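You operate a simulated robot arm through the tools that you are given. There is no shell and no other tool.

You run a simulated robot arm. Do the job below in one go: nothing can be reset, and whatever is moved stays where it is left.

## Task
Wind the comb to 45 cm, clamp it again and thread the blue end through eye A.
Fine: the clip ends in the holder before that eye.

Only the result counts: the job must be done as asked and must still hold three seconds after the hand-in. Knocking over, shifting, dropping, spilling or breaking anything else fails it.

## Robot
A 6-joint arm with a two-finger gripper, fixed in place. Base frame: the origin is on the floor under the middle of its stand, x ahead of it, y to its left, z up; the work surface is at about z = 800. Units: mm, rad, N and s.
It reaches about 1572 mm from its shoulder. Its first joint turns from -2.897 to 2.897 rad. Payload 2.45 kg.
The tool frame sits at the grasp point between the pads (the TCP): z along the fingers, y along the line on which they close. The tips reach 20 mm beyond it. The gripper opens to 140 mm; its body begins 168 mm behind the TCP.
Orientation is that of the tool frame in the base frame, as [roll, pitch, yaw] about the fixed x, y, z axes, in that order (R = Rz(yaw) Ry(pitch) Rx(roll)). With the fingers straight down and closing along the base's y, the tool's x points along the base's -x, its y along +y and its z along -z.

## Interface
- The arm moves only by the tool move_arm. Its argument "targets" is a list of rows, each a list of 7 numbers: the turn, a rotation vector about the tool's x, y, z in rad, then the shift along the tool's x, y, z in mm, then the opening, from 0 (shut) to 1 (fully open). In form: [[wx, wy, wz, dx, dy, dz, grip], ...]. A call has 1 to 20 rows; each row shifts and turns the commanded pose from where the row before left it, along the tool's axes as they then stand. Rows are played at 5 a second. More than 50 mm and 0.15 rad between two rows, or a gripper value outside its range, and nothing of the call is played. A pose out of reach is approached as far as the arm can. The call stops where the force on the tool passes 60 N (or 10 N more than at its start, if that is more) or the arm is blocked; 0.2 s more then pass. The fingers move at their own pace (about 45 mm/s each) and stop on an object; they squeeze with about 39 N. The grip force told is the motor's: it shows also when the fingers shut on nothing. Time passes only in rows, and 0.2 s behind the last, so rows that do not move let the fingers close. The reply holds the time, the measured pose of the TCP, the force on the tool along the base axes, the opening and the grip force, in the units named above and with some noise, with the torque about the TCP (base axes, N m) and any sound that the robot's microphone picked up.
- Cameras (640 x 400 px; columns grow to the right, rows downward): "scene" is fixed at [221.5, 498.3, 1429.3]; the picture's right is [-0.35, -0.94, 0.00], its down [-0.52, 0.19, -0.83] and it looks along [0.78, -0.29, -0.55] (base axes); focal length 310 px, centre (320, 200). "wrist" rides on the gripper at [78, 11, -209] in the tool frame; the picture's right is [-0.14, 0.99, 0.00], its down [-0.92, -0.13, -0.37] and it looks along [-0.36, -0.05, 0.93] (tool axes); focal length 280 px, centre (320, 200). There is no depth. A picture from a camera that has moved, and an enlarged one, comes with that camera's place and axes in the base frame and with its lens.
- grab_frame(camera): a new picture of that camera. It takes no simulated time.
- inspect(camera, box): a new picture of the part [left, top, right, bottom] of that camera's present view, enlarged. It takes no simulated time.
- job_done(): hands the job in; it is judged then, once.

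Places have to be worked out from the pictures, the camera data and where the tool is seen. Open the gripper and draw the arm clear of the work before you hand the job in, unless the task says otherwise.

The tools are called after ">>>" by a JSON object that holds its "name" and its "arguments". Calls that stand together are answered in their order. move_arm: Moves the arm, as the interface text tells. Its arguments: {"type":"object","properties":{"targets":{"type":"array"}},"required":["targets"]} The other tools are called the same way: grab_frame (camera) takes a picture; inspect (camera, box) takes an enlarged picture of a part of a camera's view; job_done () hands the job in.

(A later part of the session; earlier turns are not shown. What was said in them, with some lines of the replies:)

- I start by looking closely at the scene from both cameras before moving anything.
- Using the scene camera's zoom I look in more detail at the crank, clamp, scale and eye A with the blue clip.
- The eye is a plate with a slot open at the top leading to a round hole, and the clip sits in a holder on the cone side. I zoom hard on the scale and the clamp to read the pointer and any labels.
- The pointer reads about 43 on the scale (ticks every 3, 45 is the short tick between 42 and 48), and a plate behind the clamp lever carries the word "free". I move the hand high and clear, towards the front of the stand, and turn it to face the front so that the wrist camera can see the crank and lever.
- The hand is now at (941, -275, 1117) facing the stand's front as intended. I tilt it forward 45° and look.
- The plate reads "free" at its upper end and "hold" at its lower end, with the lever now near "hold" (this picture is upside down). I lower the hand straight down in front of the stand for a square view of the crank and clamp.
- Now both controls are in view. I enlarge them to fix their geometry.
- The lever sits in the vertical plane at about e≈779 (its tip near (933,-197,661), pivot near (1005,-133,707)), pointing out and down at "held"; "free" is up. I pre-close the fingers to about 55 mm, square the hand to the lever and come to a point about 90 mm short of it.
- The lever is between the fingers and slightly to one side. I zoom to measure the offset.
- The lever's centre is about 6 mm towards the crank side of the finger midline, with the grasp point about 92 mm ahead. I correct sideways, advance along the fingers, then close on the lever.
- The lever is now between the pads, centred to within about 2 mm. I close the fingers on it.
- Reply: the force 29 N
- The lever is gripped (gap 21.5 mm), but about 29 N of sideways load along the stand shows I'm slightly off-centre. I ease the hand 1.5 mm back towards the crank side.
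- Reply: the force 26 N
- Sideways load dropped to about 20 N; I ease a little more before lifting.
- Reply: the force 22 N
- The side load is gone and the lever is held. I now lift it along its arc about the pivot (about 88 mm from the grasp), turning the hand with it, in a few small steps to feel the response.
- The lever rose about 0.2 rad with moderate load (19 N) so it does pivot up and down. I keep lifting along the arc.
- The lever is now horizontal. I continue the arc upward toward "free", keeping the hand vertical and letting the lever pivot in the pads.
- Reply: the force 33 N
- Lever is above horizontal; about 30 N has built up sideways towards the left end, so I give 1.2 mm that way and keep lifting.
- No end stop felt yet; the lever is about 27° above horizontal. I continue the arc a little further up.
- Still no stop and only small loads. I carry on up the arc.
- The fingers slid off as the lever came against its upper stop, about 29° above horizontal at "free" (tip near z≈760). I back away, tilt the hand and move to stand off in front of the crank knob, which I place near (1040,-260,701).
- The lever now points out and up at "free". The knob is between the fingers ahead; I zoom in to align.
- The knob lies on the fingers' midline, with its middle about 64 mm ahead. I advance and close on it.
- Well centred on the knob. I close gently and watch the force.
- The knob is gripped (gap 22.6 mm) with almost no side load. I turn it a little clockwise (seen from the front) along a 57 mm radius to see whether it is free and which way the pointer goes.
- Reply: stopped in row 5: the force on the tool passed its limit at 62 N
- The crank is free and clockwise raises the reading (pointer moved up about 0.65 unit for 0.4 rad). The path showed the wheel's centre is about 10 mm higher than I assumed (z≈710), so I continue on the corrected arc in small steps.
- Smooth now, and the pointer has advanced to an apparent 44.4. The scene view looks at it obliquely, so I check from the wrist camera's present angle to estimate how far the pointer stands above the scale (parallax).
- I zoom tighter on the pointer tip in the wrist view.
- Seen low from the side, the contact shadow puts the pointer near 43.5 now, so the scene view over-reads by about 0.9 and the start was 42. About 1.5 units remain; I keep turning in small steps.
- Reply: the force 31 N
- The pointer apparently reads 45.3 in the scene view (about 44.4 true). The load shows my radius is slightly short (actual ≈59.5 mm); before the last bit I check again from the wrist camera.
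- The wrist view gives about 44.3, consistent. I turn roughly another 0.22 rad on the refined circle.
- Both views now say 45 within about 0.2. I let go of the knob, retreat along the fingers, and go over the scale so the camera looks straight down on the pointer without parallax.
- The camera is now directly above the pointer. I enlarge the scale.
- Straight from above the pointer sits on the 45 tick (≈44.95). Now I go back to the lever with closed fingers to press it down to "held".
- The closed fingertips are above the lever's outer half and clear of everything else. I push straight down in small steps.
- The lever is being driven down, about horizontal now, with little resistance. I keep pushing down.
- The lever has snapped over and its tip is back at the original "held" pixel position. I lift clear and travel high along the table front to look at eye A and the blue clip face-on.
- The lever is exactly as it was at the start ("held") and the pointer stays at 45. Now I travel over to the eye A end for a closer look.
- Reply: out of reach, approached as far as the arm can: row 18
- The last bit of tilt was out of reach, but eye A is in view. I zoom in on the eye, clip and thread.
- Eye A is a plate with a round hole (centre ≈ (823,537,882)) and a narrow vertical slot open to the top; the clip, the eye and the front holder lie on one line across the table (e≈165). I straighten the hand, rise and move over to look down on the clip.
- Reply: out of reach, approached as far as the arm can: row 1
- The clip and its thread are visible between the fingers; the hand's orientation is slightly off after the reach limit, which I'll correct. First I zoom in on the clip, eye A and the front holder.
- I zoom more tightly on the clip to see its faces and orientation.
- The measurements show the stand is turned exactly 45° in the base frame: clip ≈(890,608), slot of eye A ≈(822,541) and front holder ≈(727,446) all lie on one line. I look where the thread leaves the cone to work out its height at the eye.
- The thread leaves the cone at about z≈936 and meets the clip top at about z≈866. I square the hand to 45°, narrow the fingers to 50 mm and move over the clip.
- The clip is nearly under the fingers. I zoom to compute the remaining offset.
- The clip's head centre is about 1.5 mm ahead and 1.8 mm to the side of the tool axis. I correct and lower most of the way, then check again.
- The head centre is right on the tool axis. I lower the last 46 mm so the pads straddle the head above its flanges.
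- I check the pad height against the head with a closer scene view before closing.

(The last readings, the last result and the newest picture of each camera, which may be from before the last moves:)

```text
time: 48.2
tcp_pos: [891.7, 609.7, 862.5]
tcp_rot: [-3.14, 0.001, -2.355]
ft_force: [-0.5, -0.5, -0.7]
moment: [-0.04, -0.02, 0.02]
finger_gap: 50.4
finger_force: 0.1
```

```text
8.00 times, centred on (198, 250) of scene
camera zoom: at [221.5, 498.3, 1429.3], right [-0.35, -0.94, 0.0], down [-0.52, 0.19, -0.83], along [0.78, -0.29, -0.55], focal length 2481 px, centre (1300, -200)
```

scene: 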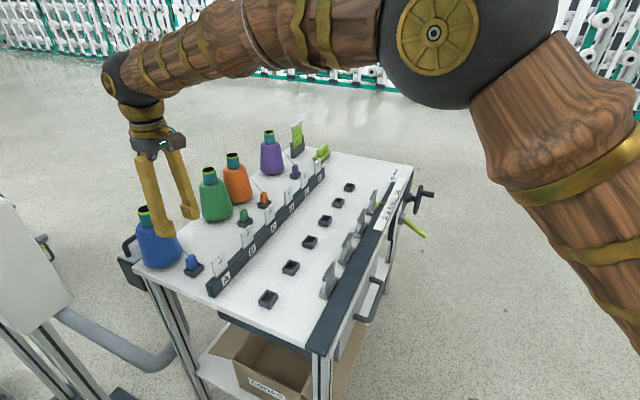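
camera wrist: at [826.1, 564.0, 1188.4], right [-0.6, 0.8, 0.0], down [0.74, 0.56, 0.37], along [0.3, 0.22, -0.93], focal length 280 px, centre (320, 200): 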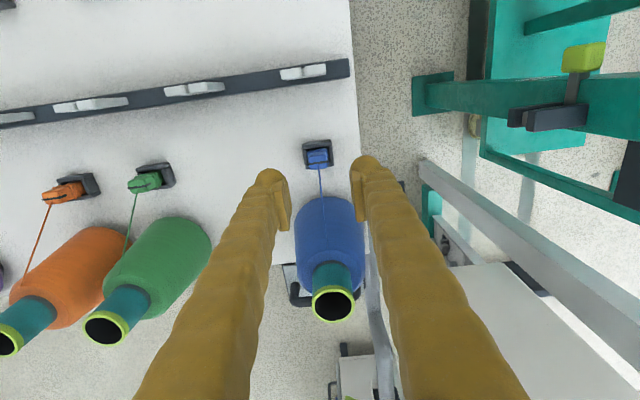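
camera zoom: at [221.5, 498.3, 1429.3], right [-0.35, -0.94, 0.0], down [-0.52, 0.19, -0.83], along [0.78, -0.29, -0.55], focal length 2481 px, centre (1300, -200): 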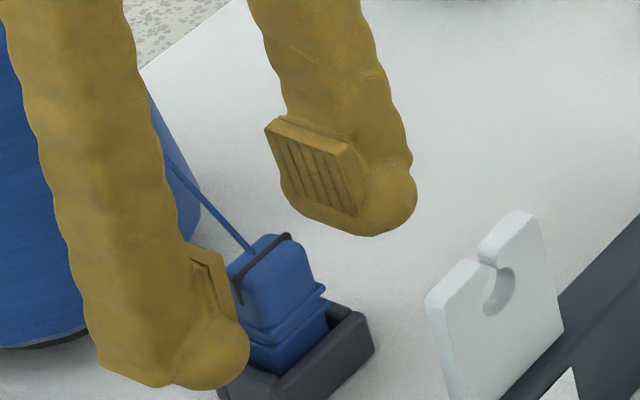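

The pads actually sit a bit above the TCP, so their lower edge is only level with the head's top. I lower another 13 mm and check.

>>> {"name": "move_arm", "arguments": {"targets": [[0, 0, 0, 0, 0, 7, 0.36], [0, 0, 0, 0, 0, 6, 0.36], [0, 0, 0, 0, 0, 0, 0.3]]}}

>>> {"name": "inspect", "arguments": {"camera": "scene", "box": [175, 225, 220, 275]}}

>>> {"name": "inspect", "arguments": {"camera": "wrist", "box": [260, 130, 380, 260]}}

```text
time: 49.0
tcp_pos: [891.2, 611.4, 849.5]
tcp_rot: [-3.139, 0.002, -2.355]
ft_force: [0.1, -0.1, 0.3]
moment: [0.05, -0.01, -0.02]
finger_gap: 42.1
finger_force: 0.1
```

```text
8.00 times, centred on (198, 250) of scene
camera zoom: at [221.5, 498.3, 1429.3], right [-0.35, -0.94, 0.0], down [-0.52, 0.19, -0.83], along [0.78, -0.29, -0.55], focal length 2481 px, centre (1300, -200)
```

zoom: 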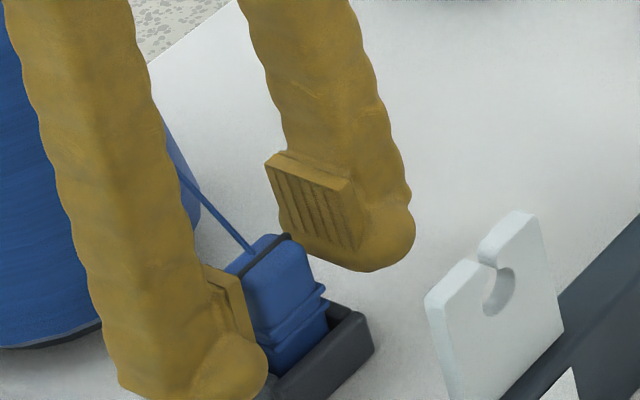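

```text
3.08 times, centred on (320, 195) of wrist
camera zoom: at [829.0, 563.9, 1059.2], right [-0.6, 0.8, 0.0], down [0.74, 0.56, 0.37], along [0.3, 0.22, -0.93], focal length 863 px, centre (320, 215)
```

zoom: 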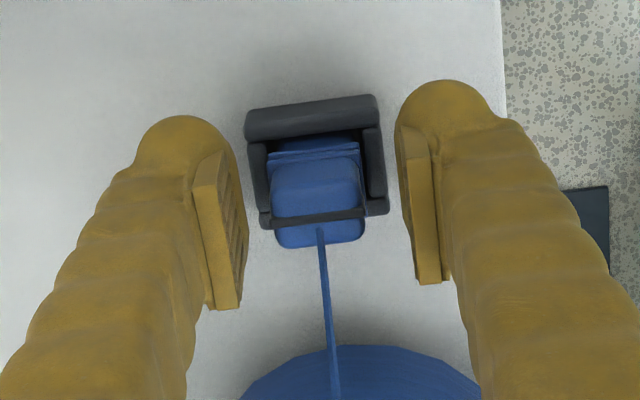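

Combining the views, the clip's top is at z≈856 and its centre about 1.5–2 mm further toward the cone. I nudge 1.5 mm that way, go 5 mm lower and close on the head.

>>> {"name": "move_arm", "arguments": {"targets": [[0, 0, 0, -1.5, 0, 5, 0.3], [0, 0, 0, 0, 0, 0, 0.25], [0, 0, 0, 0, 0, 0, 0.2], [0, 0, 0, 0, 0, 0, 0.15], [0, 0, 0, 0, 0, 0, 0.1], [0, 0, 0, 0, 0, 0, 0.1]]}}

>>> {"name": "inspect", "arguments": {"camera": "scene", "box": [175, 225, 220, 275]}}

>>> {"name": "inspect", "arguments": {"camera": "wrist", "box": [260, 130, 380, 260]}}

```text
time: 50.4
tcp_pos: [892.2, 612.0, 846.7]
tcp_rot: [-3.14, 0.003, -2.354]
ft_force: [3.1, -1.1, -1.0]
moment: [-0.05, -0.06, -0.03]
finger_gap: 22.2
finger_force: 39.0
```

```text
8.00 times, centred on (198, 250) of scene
camera zoom: at [221.5, 498.3, 1429.3], right [-0.35, -0.94, 0.0], down [-0.52, 0.19, -0.83], along [0.78, -0.29, -0.55], focal length 2481 px, centre (1300, -200)
```

zoom: 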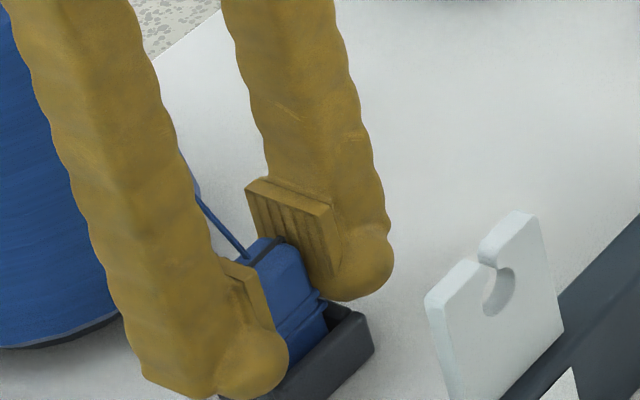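

```text
3.08 times, centred on (320, 195) of wrist
camera zoom: at [829.7, 565.3, 1054.6], right [-0.6, 0.8, 0.0], down [0.74, 0.56, 0.37], along [0.3, 0.22, -0.93], focal length 863 px, centre (320, 215)
```

zoom: 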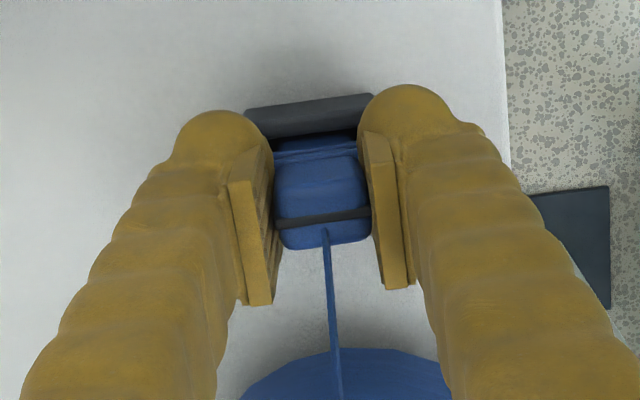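

The clip's head is gripped (gap 22 mm, 39 N). I lift it straight up out of its holder in small steps.

>>> {"name": "move_arm", "arguments": {"targets": [[0, 0, 0, 0, 0, -4, 0.05], [0, 0, 0, 0, 0, -6, 0.05], [0, 0, 0, 0, 0, -10, 0.05], [0, 0, 0, 0, 0, -15, 0.05], [0, 0, 0, 0, 0, 0, 0.05]]}}

>>> {"name": "inspect", "arguments": {"camera": "scene", "box": [165, 205, 225, 275]}}

>>> {"name": "inspect", "arguments": {"camera": "wrist", "box": [260, 130, 380, 260]}}

```text
time: 51.6
tcp_pos: [891.4, 612.4, 883.5]
tcp_rot: [-3.14, 0.002, -2.354]
ft_force: [0.3, -0.4, -0.6]
moment: [-0.04, -0.02, 0.0]
finger_gap: 22.0
finger_force: 39.2
```

```text
5.71 times, centred on (195, 240) of scene
camera zoom: at [221.5, 498.3, 1429.3], right [-0.35, -0.94, 0.0], down [-0.52, 0.19, -0.83], along [0.78, -0.29, -0.55], focal length 1772 px, centre (1034, -29)
```

zoom: 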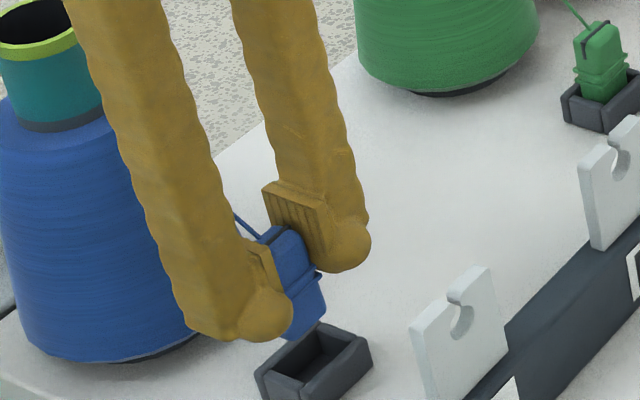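

```text
3.08 times, centred on (320, 195) of wrist
camera zoom: at [829.0, 565.4, 1091.0], right [-0.6, 0.8, 0.0], down [0.74, 0.56, 0.37], along [0.3, 0.22, -0.93], focal length 863 px, centre (320, 215)
```

zoom: 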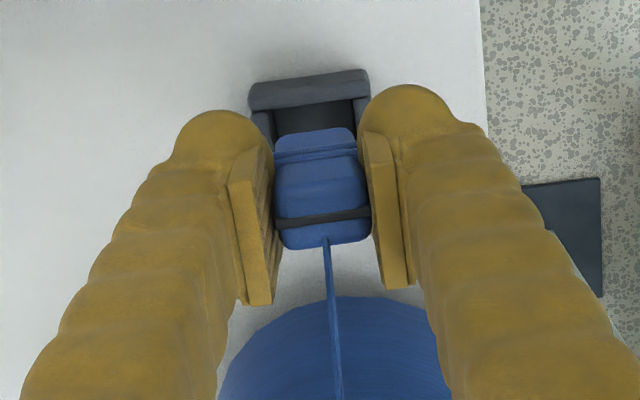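

The clip is free of its holder and its bottom hangs about 48 mm below the head top. I raise it another 70 mm so it clears the eye plate's top.

>>> {"name": "move_arm", "arguments": {"targets": [[0, 0, 0, 0, 0, -25, 0.05], [0, 0, 0, 0, 0, -25, 0.05], [0, 0, 0, 0, 0, -22, 0.05], [0, 0, 0, 20, 0, 0, 0.05], [0, 0, 0, 20, 0, 0, 0.05], [0, 0, 0, 0, 0, 0, 0.05]]}}

>>> {"name": "grab_frame", "arguments": {"camera": "wrist"}}

>>> {"name": "inspect", "arguments": {"camera": "scene", "box": [130, 170, 260, 300]}}

```text
time: 53.0
tcp_pos: [862.8, 583.1, 951.8]
tcp_rot: [-3.14, 0.001, -2.354]
ft_force: [-1.0, -0.4, -1.0]
moment: [0.02, -0.02, -0.02]
finger_gap: 22.4
finger_force: 39.3
```

```text
taken
camera wrist: at [800.8, 535.9, 1161.6], right [-0.6, 0.8, 0.0], down [0.74, 0.56, 0.37], along [0.3, 0.22, -0.93], focal length 280 px, centre (320, 200)
```

wrist: 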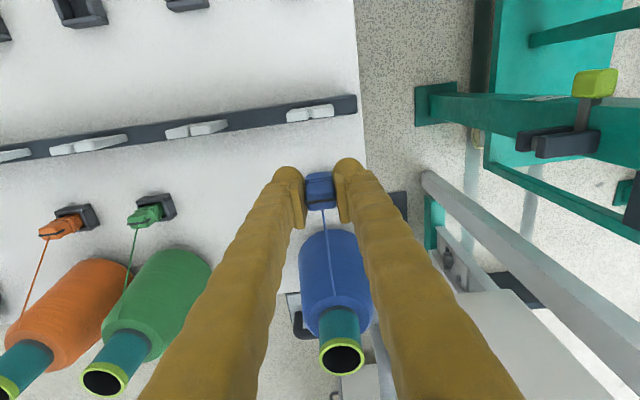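

```text
3.08 times, centred on (195, 235) of scene
camera zoom: at [221.5, 498.3, 1429.3], right [-0.35, -0.94, 0.0], down [-0.52, 0.19, -0.83], along [0.78, -0.29, -0.55], focal length 954 px, centre (705, 92)
```

zoom: 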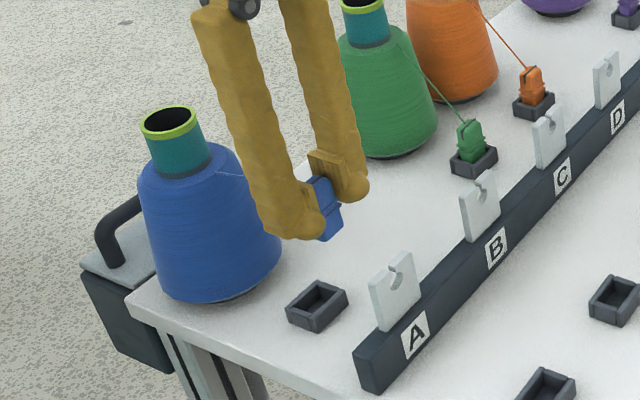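

The thread follows taut from the cone. I measure the slot position from this view before crossing.

>>> {"name": "inspect", "arguments": {"camera": "wrist", "box": [280, 90, 345, 135]}}

>>> {"name": "inspect", "arguments": {"camera": "wrist", "box": [285, 160, 365, 260]}}

```text
8.89 times, centred on (312, 112) of wrist
camera zoom: at [800.8, 535.9, 1161.6], right [-0.6, 0.8, 0.0], down [0.74, 0.56, 0.37], along [0.3, 0.22, -0.93], focal length 2492 px, centre (387, 978)
```

zoom: 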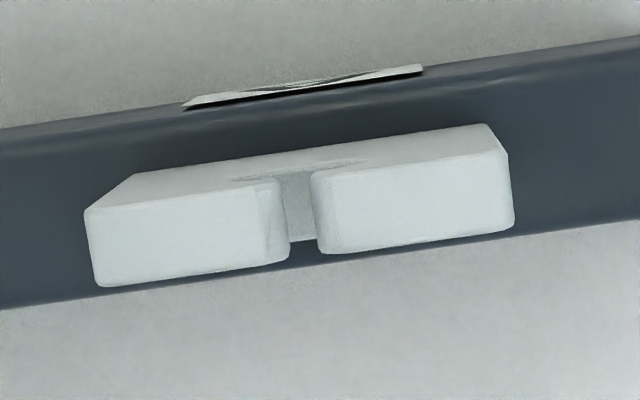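

```text
4.00 times, centred on (325, 210) of wrist
camera zoom: at [800.8, 535.9, 1161.6], right [-0.6, 0.8, 0.0], down [0.74, 0.56, 0.37], along [0.3, 0.22, -0.93], focal length 1122 px, centre (300, 160)
```

zoom: 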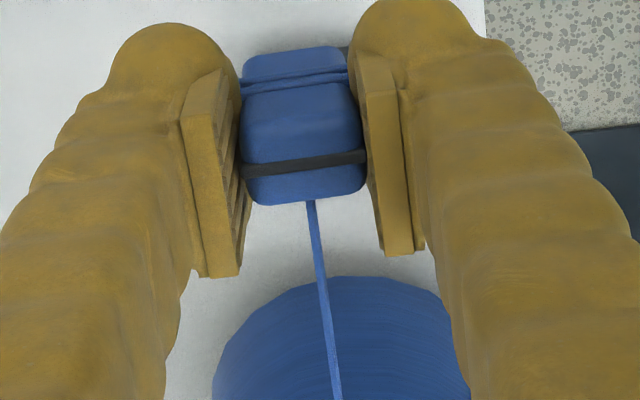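

Slot centre is at e'≈199.2 and the thread end at about 198, so I shift 1.2 mm and carry the clip straight over the eye to about 40 mm in front of it, still high.

>>> {"name": "move_arm", "arguments": {"targets": [[0, 0, 0, 32, -0.6, 0, 0.05], [0, 0, 0, 33, -0.6, 0, 0.05], [0, 0, 0, 32, 0, 0, 0.05], [0, 0, 0, 0, 0, 0, 0.05]]}}

>>> {"name": "inspect", "arguments": {"camera": "scene", "box": [150, 190, 260, 300]}}

>>> {"name": "grab_frame", "arguments": {"camera": "wrist"}}

>>> {"name": "inspect", "arguments": {"camera": "wrist", "box": [285, 160, 365, 260]}}

```text
time: 54.0
tcp_pos: [796.7, 513.6, 954.2]
tcp_rot: [-3.14, 0.001, -2.355]
ft_force: [-0.2, 0.2, -0.8]
moment: [0.0, 0.0, 0.0]
finger_gap: 22.0
finger_force: 39.5
```

```text
3.64 times, centred on (205, 245) of scene
camera zoom: at [221.5, 498.3, 1429.3], right [-0.35, -0.94, 0.0], down [-0.52, 0.19, -0.83], along [0.78, -0.29, -0.55], focal length 1128 px, centre (738, 36)
```

zoom: 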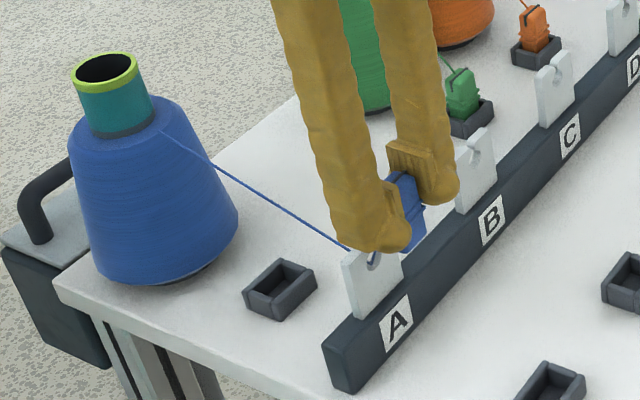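

```text
taken
camera wrist: at [734.3, 467.2, 1162.3], right [-0.6, 0.8, 0.0], down [0.74, 0.56, 0.37], along [0.3, 0.22, -0.93], focal length 280 px, centre (320, 200)
```

wrist: 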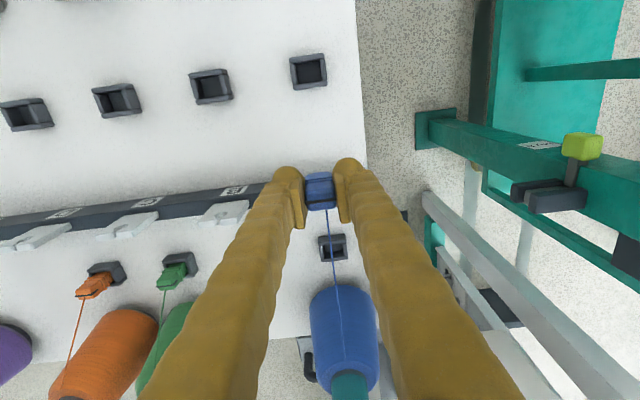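

```text
4.00 times, centred on (325, 210) of wrist
camera zoom: at [734.3, 467.2, 1162.3], right [-0.6, 0.8, 0.0], down [0.74, 0.56, 0.37], along [0.3, 0.22, -0.93], focal length 1122 px, centre (300, 160)
```

zoom: 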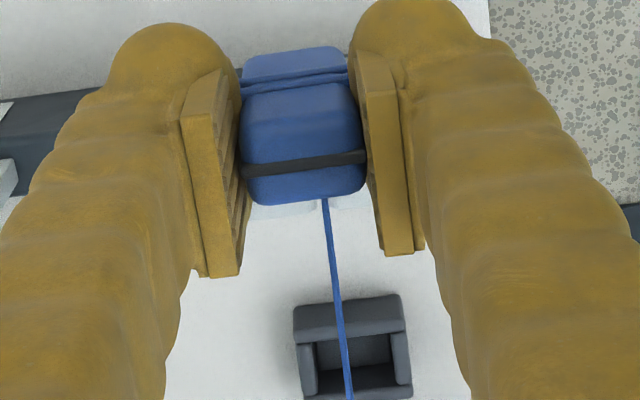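

The thread already dips to the eye instead of running straight to the clip. I zoom in on eye A to see whether it lies in the hole.

>>> {"name": "inspect", "arguments": {"camera": "scene", "box": [200, 235, 230, 265]}}

>>> {"name": "inspect", "arguments": {"camera": "wrist", "box": [305, 185, 345, 225]}}

```text
13.33 times, centred on (215, 250) of scene
camera zoom: at [221.5, 498.3, 1429.3], right [-0.35, -0.94, 0.0], down [-0.52, 0.19, -0.83], along [0.78, -0.29, -0.55], focal length 4134 px, centre (1720, -467)
```

zoom: 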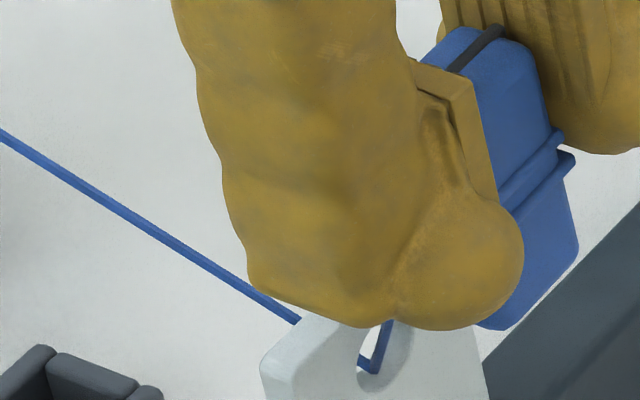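

```text
10.00 times, centred on (325, 205) of wrist
camera zoom: at [734.3, 467.2, 1162.3], right [-0.6, 0.8, 0.0], down [0.74, 0.56, 0.37], along [0.3, 0.22, -0.93], focal length 2804 px, centre (270, 150)
```

zoom: 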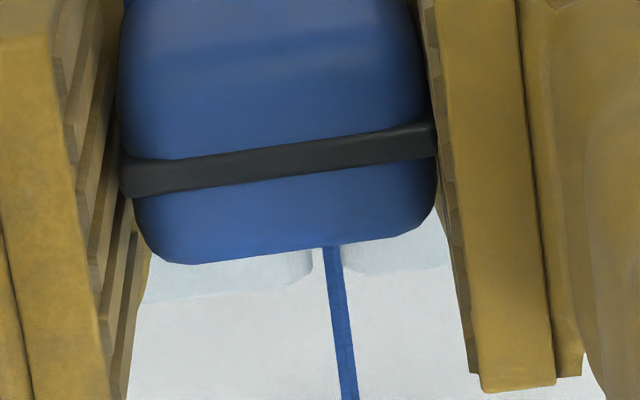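

The thread is in the hole of eye A: it comes from the cone, bends in the hole and rises to the clip in front. Now I measure the front holder from this view to place the clip.

>>> {"name": "inspect", "arguments": {"camera": "wrist", "box": [280, 45, 340, 95]}}

```text
8.00 times, centred on (310, 70) of wrist
camera zoom: at [734.3, 467.2, 1162.3], right [-0.6, 0.8, 0.0], down [0.74, 0.56, 0.37], along [0.3, 0.22, -0.93], focal length 2243 px, centre (400, 1240)
```

zoom: 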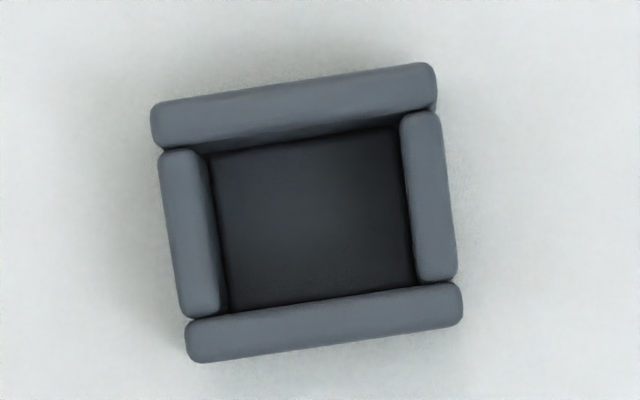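

The holder's centre is at n'≈828, e'≈199, about 235 mm in front of where the clip was taken. I move horizontally to above it.

>>> {"name": "move_arm", "arguments": {"targets": [[0, 0, 0, 33, 0.5, 0, 0.05], [0, 0, 0, 33, 0.5, 0, 0.05], [0, 0, 0, 32.3, 0.3, 0, 0.05], [0, 0, 0, 0, 0, 0, 0.05]]}}

>>> {"name": "inspect", "arguments": {"camera": "scene", "box": [160, 200, 310, 320]}}

>>> {"name": "grab_frame", "arguments": {"camera": "wrist"}}

>>> {"name": "inspect", "arguments": {"camera": "wrist", "box": [280, 130, 360, 230]}}

```text
time: 55.0
tcp_pos: [723.6, 445.8, 952.7]
tcp_rot: [-3.14, 0.002, -2.353]
ft_force: [0.6, -0.4, 0.1]
moment: [0.01, -0.03, 0.04]
finger_gap: 22.1
finger_force: 38.9
```

```text
3.33 times, centred on (235, 260) of scene
camera zoom: at [221.5, 498.3, 1429.3], right [-0.35, -0.94, 0.0], down [-0.52, 0.19, -0.83], along [0.78, -0.29, -0.55], focal length 1034 px, centre (603, 0)
```

zoom: 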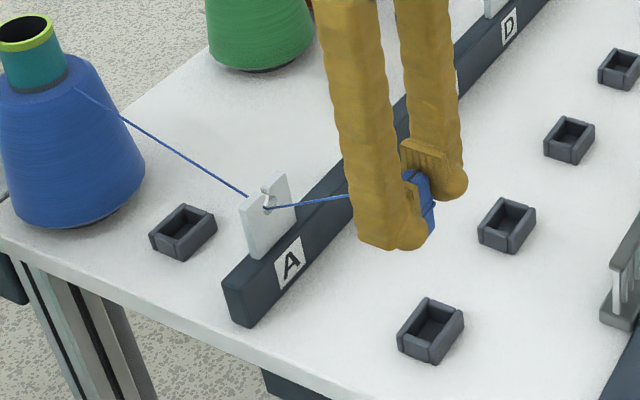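

```text
taken
camera wrist: at [661.6, 398.7, 1160.9], right [-0.6, 0.8, 0.0], down [0.74, 0.56, 0.37], along [0.3, 0.22, -0.93], focal length 280 px, centre (320, 200)
```

wrist: 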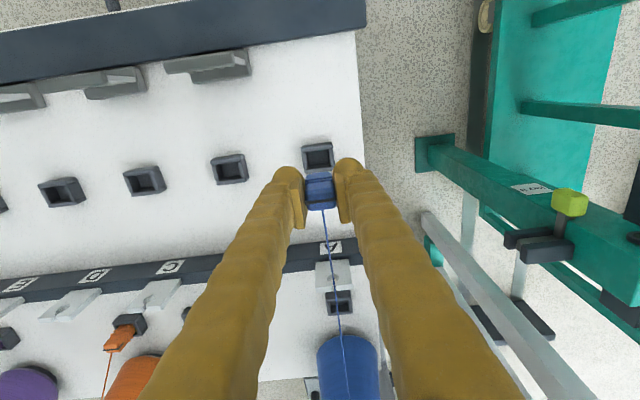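

```text
4.00 times, centred on (320, 180) of wrist
camera zoom: at [661.6, 398.7, 1160.9], right [-0.6, 0.8, 0.0], down [0.74, 0.56, 0.37], along [0.3, 0.22, -0.93], focal length 1122 px, centre (320, 280)
```

zoom: 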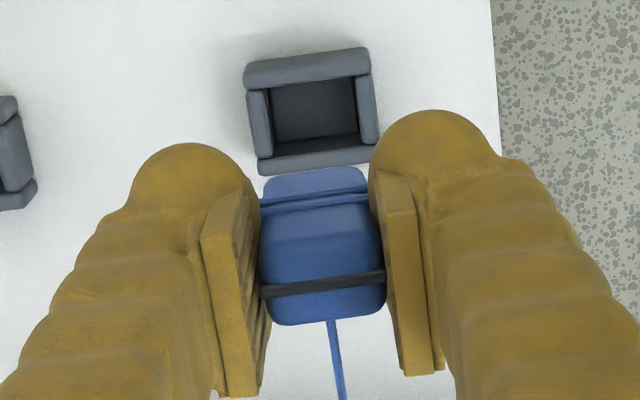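

The thread now clearly runs cone → hole of eye A → clip. The holder centre is about 1 mm towards the eye and 2 mm sideways of the tool axis; I correct that and lower to just above the holder.

>>> {"name": "move_arm", "arguments": {"targets": [[0, 0, 0, -1.1, -2.0, 0, 0.05], [0, 0, 0, 0, 0, 30, 0.05], [0, 0, 0, 0, 0, 30, 0.05], [0, 0, 0, 0, 0, 24, 0.05], [0, 0, 0, 0, 0, 0, 0.05]]}}

>>> {"name": "inspect", "arguments": {"camera": "wrist", "box": [280, 130, 360, 230]}}

>>> {"name": "inspect", "arguments": {"camera": "scene", "box": [240, 255, 300, 315]}}

>>> {"name": "inspect", "arguments": {"camera": "scene", "box": [180, 220, 290, 320]}}

```text
time: 56.2
tcp_pos: [727.2, 446.9, 866.6]
tcp_rot: [-3.138, 0.002, -2.354]
ft_force: [0.0, 0.6, -1.7]
moment: [0.0, -0.03, 0.01]
finger_gap: 22.2
finger_force: 38.7
```

```text
4.00 times, centred on (320, 180) of wrist
camera zoom: at [665.0, 399.3, 1076.3], right [-0.6, 0.8, 0.0], down [0.74, 0.56, 0.37], along [0.3, 0.22, -0.93], focal length 1122 px, centre (320, 280)
```

zoom: 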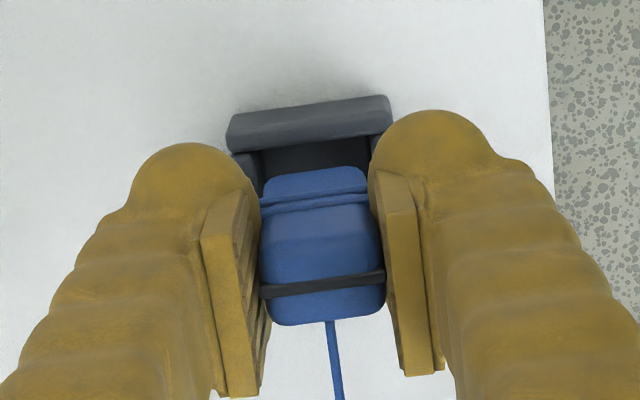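

```text
6.67 times, centred on (270, 285) of scene
camera zoom: at [221.5, 498.3, 1429.3], right [-0.35, -0.94, 0.0], down [-0.52, 0.19, -0.83], along [0.78, -0.29, -0.55], focal length 2067 px, centre (653, -367)
```

zoom: 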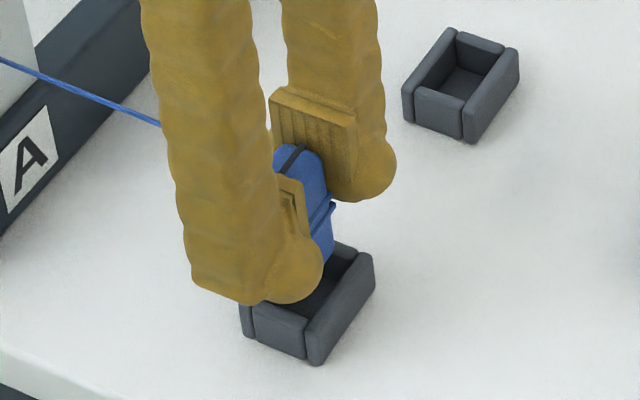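

```text
4.00 times, centred on (235, 270) of scene
camera zoom: at [221.5, 498.3, 1429.3], right [-0.35, -0.94, 0.0], down [-0.52, 0.19, -0.83], along [0.78, -0.29, -0.55], focal length 1240 px, centre (660, -80)
```

zoom: 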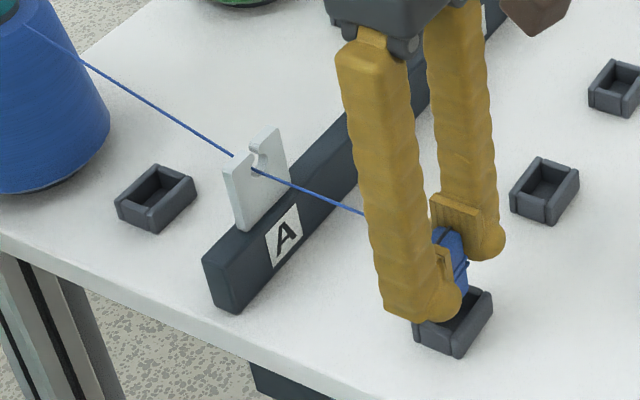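

The clip is just above the holder with the thread still in the eye. I zoom in to verify the fore-aft alignment before inserting.

>>> {"name": "inspect", "arguments": {"camera": "wrist", "box": [295, 145, 345, 185]}}

>>> {"name": "inspect", "arguments": {"camera": "scene", "box": [255, 270, 285, 305]}}

```text
10.00 times, centred on (320, 165) of wrist
camera zoom: at [665.0, 399.3, 1076.3], right [-0.6, 0.8, 0.0], down [0.74, 0.56, 0.37], along [0.3, 0.22, -0.93], focal length 2804 px, centre (320, 550)
```

zoom: 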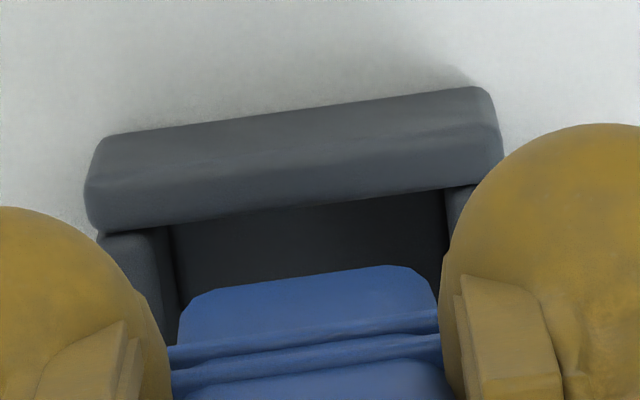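

```text
11.43 times, centred on (270, 288) of scene
camera zoom: at [221.5, 498.3, 1429.3], right [-0.35, -0.94, 0.0], down [-0.52, 0.19, -0.83], along [0.78, -0.29, -0.55], focal length 3544 px, centre (891, -800)
```

zoom: 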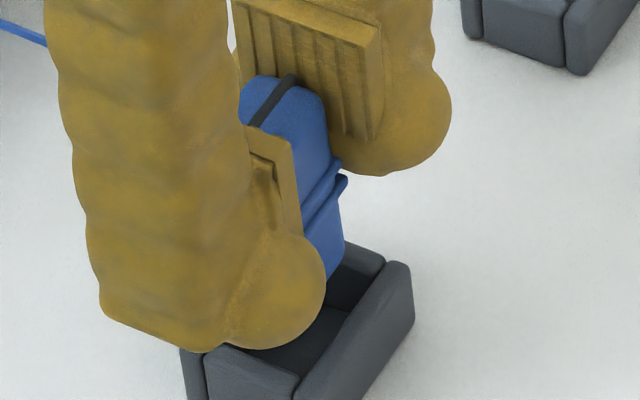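

Alignment is good: the clip is within about 1 mm of the holder's centre (I take out 0.7 mm sideways). I lower it slowly into the holder, watching the force.

>>> {"name": "move_arm", "arguments": {"targets": [[0, 0, 0, 0, 0.7, 0, 0.05], [0, 0, 0, 0, 0, 5, 0.05], [0, 0, 0, 0, 0, 5, 0.05], [0, 0, 0, 0, 0, 4, 0.05], [0, 0, 0, 0, 0, 3, 0.05], [0, 0, 0, 0, 0, 0, 0.05]]}}

>>> {"name": "inspect", "arguments": {"camera": "wrist", "box": [280, 130, 360, 230]}}

>>> {"name": "inspect", "arguments": {"camera": "scene", "box": [240, 255, 300, 315]}}

```text
time: 57.6
tcp_pos: [727.3, 445.1, 852.5]
tcp_rot: [-3.138, 0.002, -2.356]
ft_force: [0.0, 0.4, -0.5]
moment: [-0.03, -0.04, 0.01]
finger_gap: 22.1
finger_force: 39.2
```

```text
4.00 times, centred on (320, 180) of wrist
camera zoom: at [664.6, 398.8, 1061.2], right [-0.6, 0.8, 0.0], down [0.74, 0.56, 0.37], along [0.3, 0.22, -0.93], focal length 1122 px, centre (320, 280)
```

zoom: 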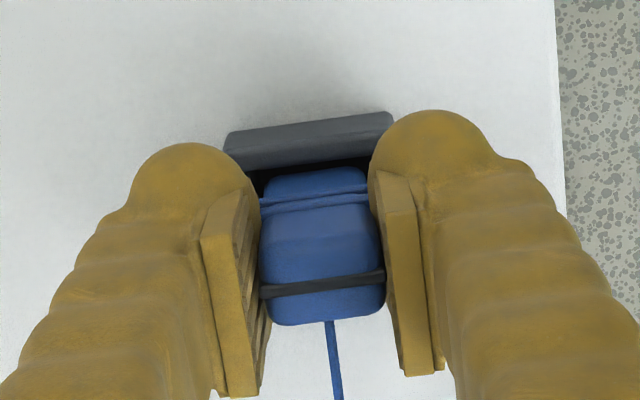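

```text
6.67 times, centred on (270, 285) of scene
camera zoom: at [221.5, 498.3, 1429.3], right [-0.35, -0.94, 0.0], down [-0.52, 0.19, -0.83], along [0.78, -0.29, -0.55], focal length 2067 px, centre (653, -367)
```

zoom: 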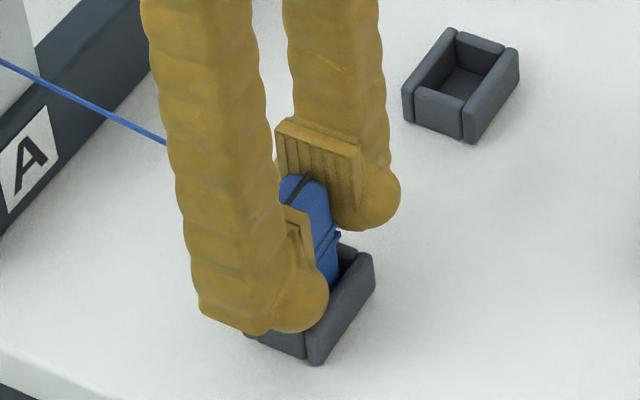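

The clip is entering the holder freely. I continue down in 2 mm steps to the seating height.

>>> {"name": "move_arm", "arguments": {"targets": [[0, 0, 0, 0, 0, 2, 0.05], [0, 0, 0, 0, 0, 2, 0.05], [0, 0, 0, 0, 0, 1.5, 0.05], [0, 0, 0, 0, 0, 0, 0.05]]}}

>>> {"name": "inspect", "arguments": {"camera": "scene", "box": [250, 260, 290, 305]}}

>>> {"name": "inspect", "arguments": {"camera": "wrist", "box": [295, 150, 345, 190]}}

```text
time: 58.6
tcp_pos: [726.4, 445.4, 847.4]
tcp_rot: [-3.139, 0.002, -2.354]
ft_force: [-0.8, 2.3, 2.8]
moment: [0.08, 0.03, -0.01]
finger_gap: 21.9
finger_force: 39.7
```

```text
8.89 times, centred on (270, 282) of scene
camera zoom: at [221.5, 498.3, 1429.3], right [-0.35, -0.94, 0.0], down [-0.52, 0.19, -0.83], along [0.78, -0.29, -0.55], focal length 2756 px, centre (764, -533)
```

zoom: 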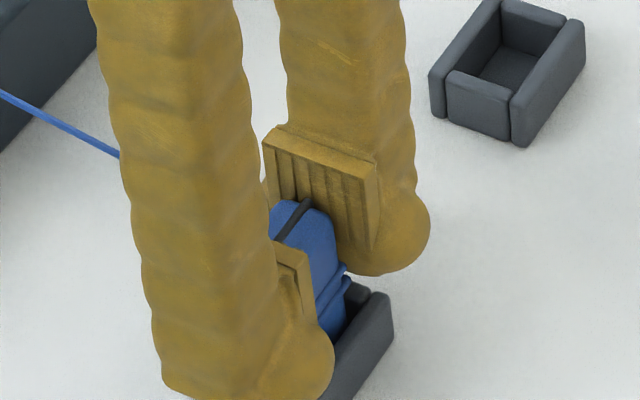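

```text
10.00 times, centred on (320, 170) of wrist
camera zoom: at [664.9, 398.4, 1055.8], right [-0.6, 0.8, 0.0], down [0.74, 0.56, 0.37], along [0.3, 0.22, -0.93], focal length 2804 px, centre (320, 500)
```

zoom: 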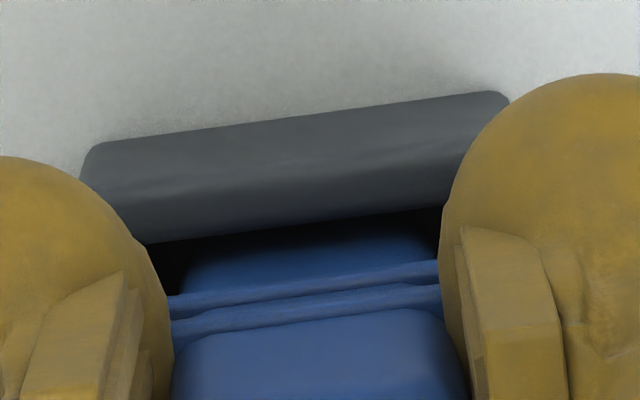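

Light contact is felt (about 3 N) about 1 mm above the seated height. I lower the last 1.2 mm.

>>> {"name": "move_arm", "arguments": {"targets": [[0, 0, 0, 0, 0, 0.6, 0.05], [0, 0, 0, 0, 0, 0.6, 0.05], [0, 0, 0, 0, 0, 0, 0.05]]}}

```text
time: 59.4
tcp_pos: [727.1, 445.2, 845.4]
tcp_rot: [-3.14, 0.002, -2.355]
ft_force: [-1.0, 2.7, 3.9]
moment: [0.05, 0.06, 0.01]
finger_gap: 22.0
finger_force: 38.6
```

The hand is at the seated height (845 mm). I open the fingers gently and check that the clip stays put.

>>> {"name": "move_arm", "arguments": {"targets": [[0, 0, 0, 0, 0, 0, 0.17], [0, 0, 0, 0, 0, 0, 0.22], [0, 0, 0, 0, 0, 0, 0.3], [0, 0, 0, 0, 0, 0, 0.34], [0, 0, 0, 0, 0, 0, 0.34]]}}

>>> {"name": "inspect", "arguments": {"camera": "wrist", "box": [270, 130, 370, 240]}}

>>> {"name": "inspect", "arguments": {"camera": "scene", "box": [240, 255, 300, 315]}}

```text
time: 60.6
tcp_pos: [728.7, 445.2, 844.9]
tcp_rot: [-3.14, 0.003, -2.354]
ft_force: [0.2, -0.2, 0.8]
moment: [-0.01, -0.01, -0.01]
finger_gap: 47.5
finger_force: 0.1
```

```text
3.64 times, centred on (320, 185) of wrist
camera zoom: at [665.0, 398.3, 1054.1], right [-0.6, 0.8, 0.0], down [0.74, 0.56, 0.37], along [0.3, 0.22, -0.93], focal length 1020 px, centre (320, 254)
```

zoom: 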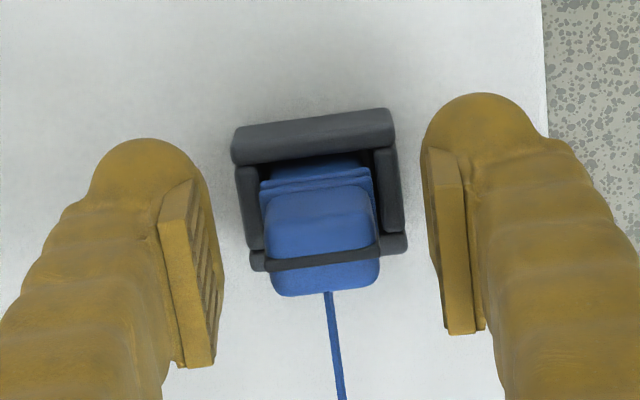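

```text
6.67 times, centred on (270, 285) of scene
camera zoom: at [221.5, 498.3, 1429.3], right [-0.35, -0.94, 0.0], down [-0.52, 0.19, -0.83], along [0.78, -0.29, -0.55], focal length 2067 px, centre (653, -367)
```

zoom: 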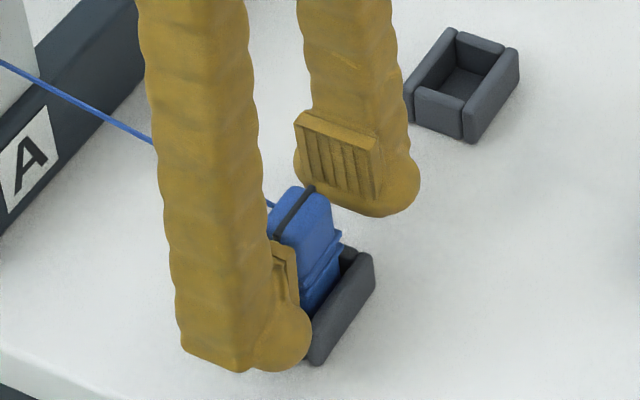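

The clip stands in the front holder, released. I rise straight up, clear of the thread.

>>> {"name": "move_arm", "arguments": {"targets": [[0, 0, 0, 0, 0, -10, 0.34], [0, 0, 0, 0, 0, -20, 0.34], [0, 0, 0, 0, 0, -35, 0.34], [0, 0, 0, 0, 0, -45, 0.34], [0, 0, 0, 0, 0, -45, 0.34], [0, 0, 0, 0, 0, 0, 0.34]]}}

>>> {"name": "grab_frame", "arguments": {"camera": "scene"}}

>>> {"name": "inspect", "arguments": {"camera": "scene", "box": [180, 230, 300, 320]}}

>>> {"name": "inspect", "arguments": {"camera": "wrist", "box": [270, 80, 370, 340]}}

```text
time: 62.0
tcp_pos: [727.1, 446.6, 1002.3]
tcp_rot: [-3.14, 0.001, -2.355]
ft_force: [0.7, 0.0, 0.3]
moment: [0.01, 0.05, -0.04]
finger_gap: 47.5
finger_force: 0.0
```

```text
taken
```

scene: 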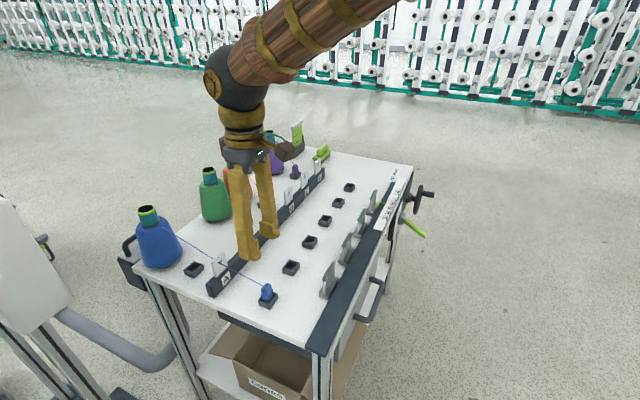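

```text
4.44 times, centred on (240, 275) of scene
camera zoom: at [221.5, 498.3, 1429.3], right [-0.35, -0.94, 0.0], down [-0.52, 0.19, -0.83], along [0.78, -0.29, -0.55], focal length 1378 px, centre (676, -133)
```

zoom: 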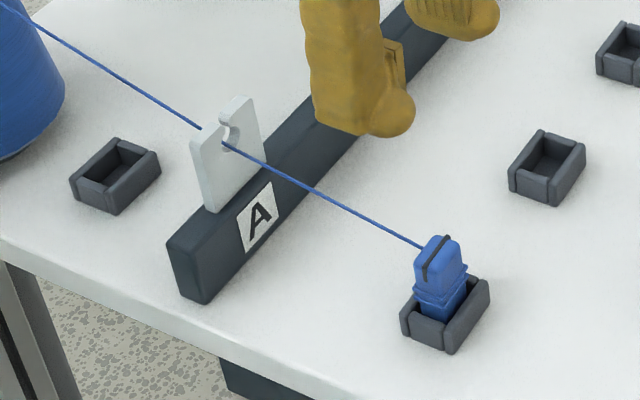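

```text
1.54 times, centred on (320, 210) of wrist
camera zoom: at [664.7, 398.8, 1210.0], right [-0.6, 0.8, 0.0], down [0.74, 0.56, 0.37], along [0.3, 0.22, -0.93], focal length 431 px, centre (320, 185)
```

zoom: 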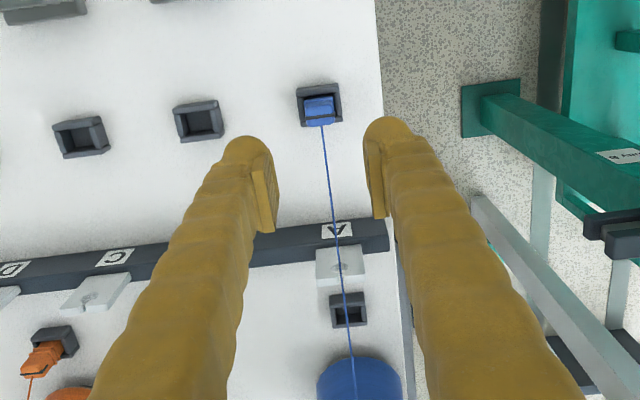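

I inspect the eye and the seated clip closely, and re-check the scale and lever.

>>> {"name": "inspect", "arguments": {"camera": "scene", "box": [205, 240, 245, 280]}}

>>> {"name": "inspect", "arguments": {"camera": "scene", "box": [250, 272, 290, 312]}}

>>> {"name": "inspect", "arguments": {"camera": "scene", "box": [376, 188, 400, 218]}}

>>> {"name": "inspect", "arguments": {"camera": "scene", "box": [385, 175, 437, 245]}}

>>> {"name": "inspect", "arguments": {"camera": "wrist", "box": [295, 120, 345, 170]}}

```text
10.00 times, centred on (225, 260) of scene
camera zoom: at [221.5, 498.3, 1429.3], right [-0.35, -0.94, 0.0], down [-0.52, 0.19, -0.83], along [0.78, -0.29, -0.55], focal length 3101 px, centre (1270, -400)
```

zoom: 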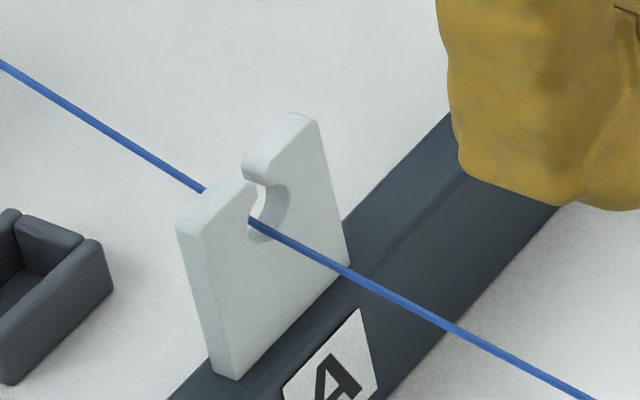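

```text
10.00 times, centred on (270, 292) of scene
camera zoom: at [221.5, 498.3, 1429.3], right [-0.35, -0.94, 0.0], down [-0.52, 0.19, -0.83], along [0.78, -0.29, -0.55], focal length 3101 px, centre (820, -720)
```

zoom: 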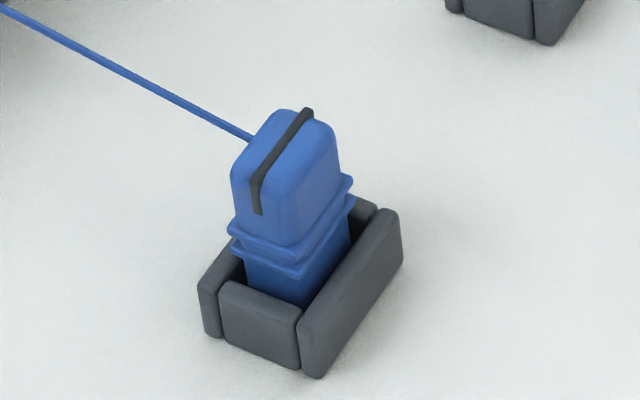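

```text
13.33 times, centred on (388, 203) of scene
camera zoom: at [221.5, 498.3, 1429.3], right [-0.35, -0.94, 0.0], down [-0.52, 0.19, -0.83], along [0.78, -0.29, -0.55], focal length 4134 px, centre (-587, 160)
```

zoom: 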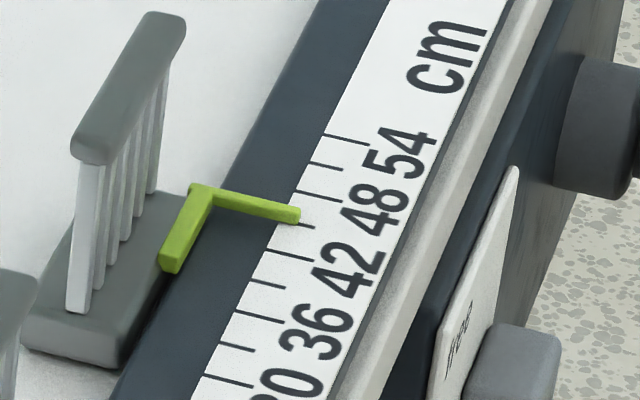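

```text
5.71 times, centred on (411, 210) of scene
camera zoom: at [221.5, 498.3, 1429.3], right [-0.35, -0.94, 0.0], down [-0.52, 0.19, -0.83], along [0.78, -0.29, -0.55], focal length 1772 px, centre (-200, 143)
```

zoom: 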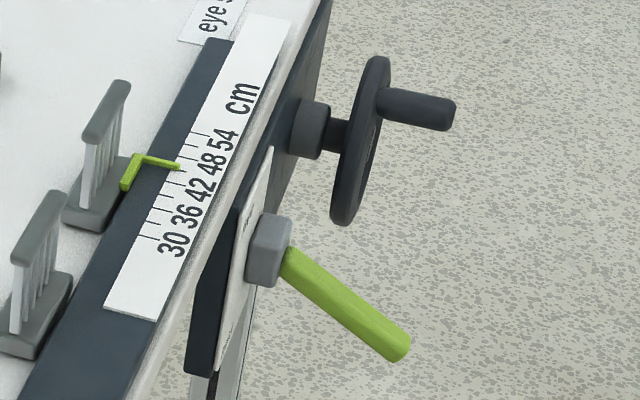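

```text
8.00 times, centred on (320, 145) of wrist
camera zoom: at [664.7, 398.8, 1210.0], right [-0.6, 0.8, 0.0], down [0.74, 0.56, 0.37], along [0.3, 0.22, -0.93], focal length 2243 px, centre (320, 640)
```

zoom: 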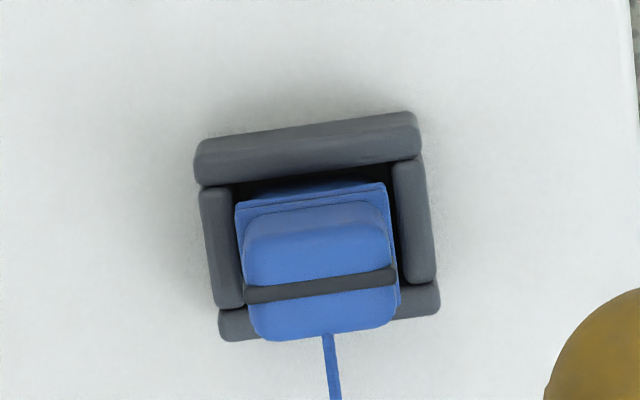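

Everything is as required: pointer on 45, lever at "held", thread through the hole of eye A and clip seated in the holder before it. I open the gripper, draw the arm up and back, and let a few seconds pass before a last look.

>>> {"name": "move_arm", "arguments": {"targets": [[0, 0, 0, 0, 0, -40, 0.4], [0, 0, 0, 0, 0, -40, 0.5], [0, 0, 0, 35, 0, 0, 0.6], [0, 0, 0, 35, 0, 0, 0.7], [0, 0, 0, 30, 0, 0, 0.7], [0, 0, 0, 0, 0, 0, 0.7], [0, 0, 0, 0, 0, 0, 0.7], [0, 0, 0, 0, 0, 0, 0.7], [0, 0, 0, 0, 0, 0, 0.7], [0, 0, 0, 0, 0, 0, 0.7], [0, 0, 0, 0, 0, 0, 0.7], [0, 0, 0, 0, 0, 0, 0.7], [0, 0, 0, 0, 0, 0, 0.7], [0, 0, 0, 0, 0, 0, 0.7], [0, 0, 0, 0, 0, 0, 0.7]]}}

>>> {"name": "grab_frame", "arguments": {"camera": "scene"}}

>>> {"name": "inspect", "arguments": {"camera": "scene", "box": [180, 230, 300, 320]}}

>>> {"name": "inspect", "arguments": {"camera": "scene", "box": [360, 170, 440, 250]}}

```text
time: 65.2
tcp_pos: [655.6, 374.3, 1080.0]
tcp_rot: [-3.139, 0.002, -2.355]
ft_force: [-0.7, 0.7, 0.1]
moment: [0.0, -0.01, 0.01]
finger_gap: 97.8
finger_force: 0.0
```

```text
taken
```

scene: 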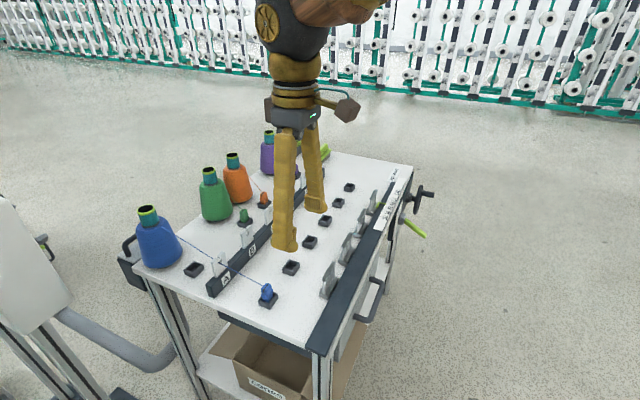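

```text
4.44 times, centred on (240, 275) of scene
camera zoom: at [221.5, 498.3, 1429.3], right [-0.35, -0.94, 0.0], down [-0.52, 0.19, -0.83], along [0.78, -0.29, -0.55], focal length 1378 px, centre (676, -133)
```

zoom: 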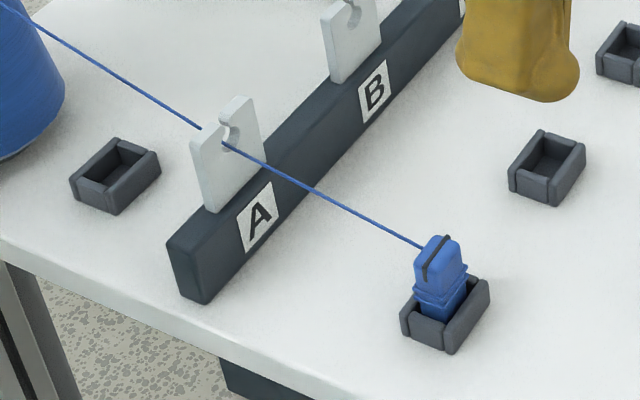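

```text
5.00 times, centred on (400, 210) of scene
camera zoom: at [221.5, 498.3, 1429.3], right [-0.35, -0.94, 0.0], down [-0.52, 0.19, -0.83], along [0.78, -0.29, -0.55], focal length 1550 px, centre (-80, 150)
```

zoom: 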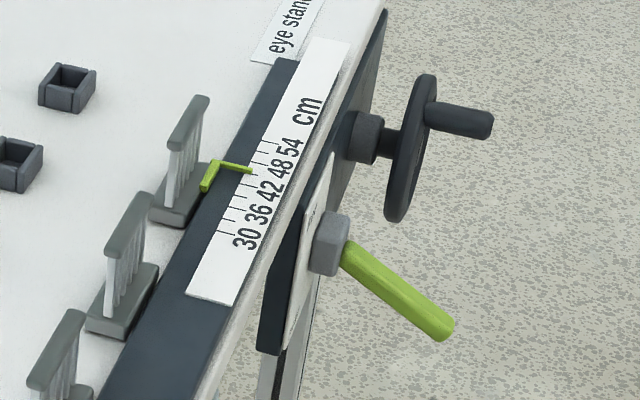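

The arm is clear with the gripper open. The pointer sits at 45, the lever is at "held", the blue thread runs through eye A and the clip is steady in its holder. I hand the job in.

>>> {"name": "job_done", "arguments": {}}

```text
The job is handed in.
```

I handed the job in with the comb at 45 cm, the clamp back on and the blue thread through eye A. I don't know the verdict: the hand-in reply gave no result.

- **Comb:** I moved the clamp lever to "free" and wound the crank clockwise from about 42. From straight above, the pointer read 44.95, with no visible change by the last look.
- **Clamp:** The lever snapped back over to "held" and sits in the same place as at the start.
- **Thread:** It runs from the blue cone through the hole of eye A to the clip.
- **Clip:** It is seated in the front holder, on the comb side of eye A and opposite it. I took "the holder before that eye" to mean this one, not the holder on the cone side where the clip started.

Nothing else looked moved or knocked over in the final pictures. The gripper is open and the arm is drawn up and back.
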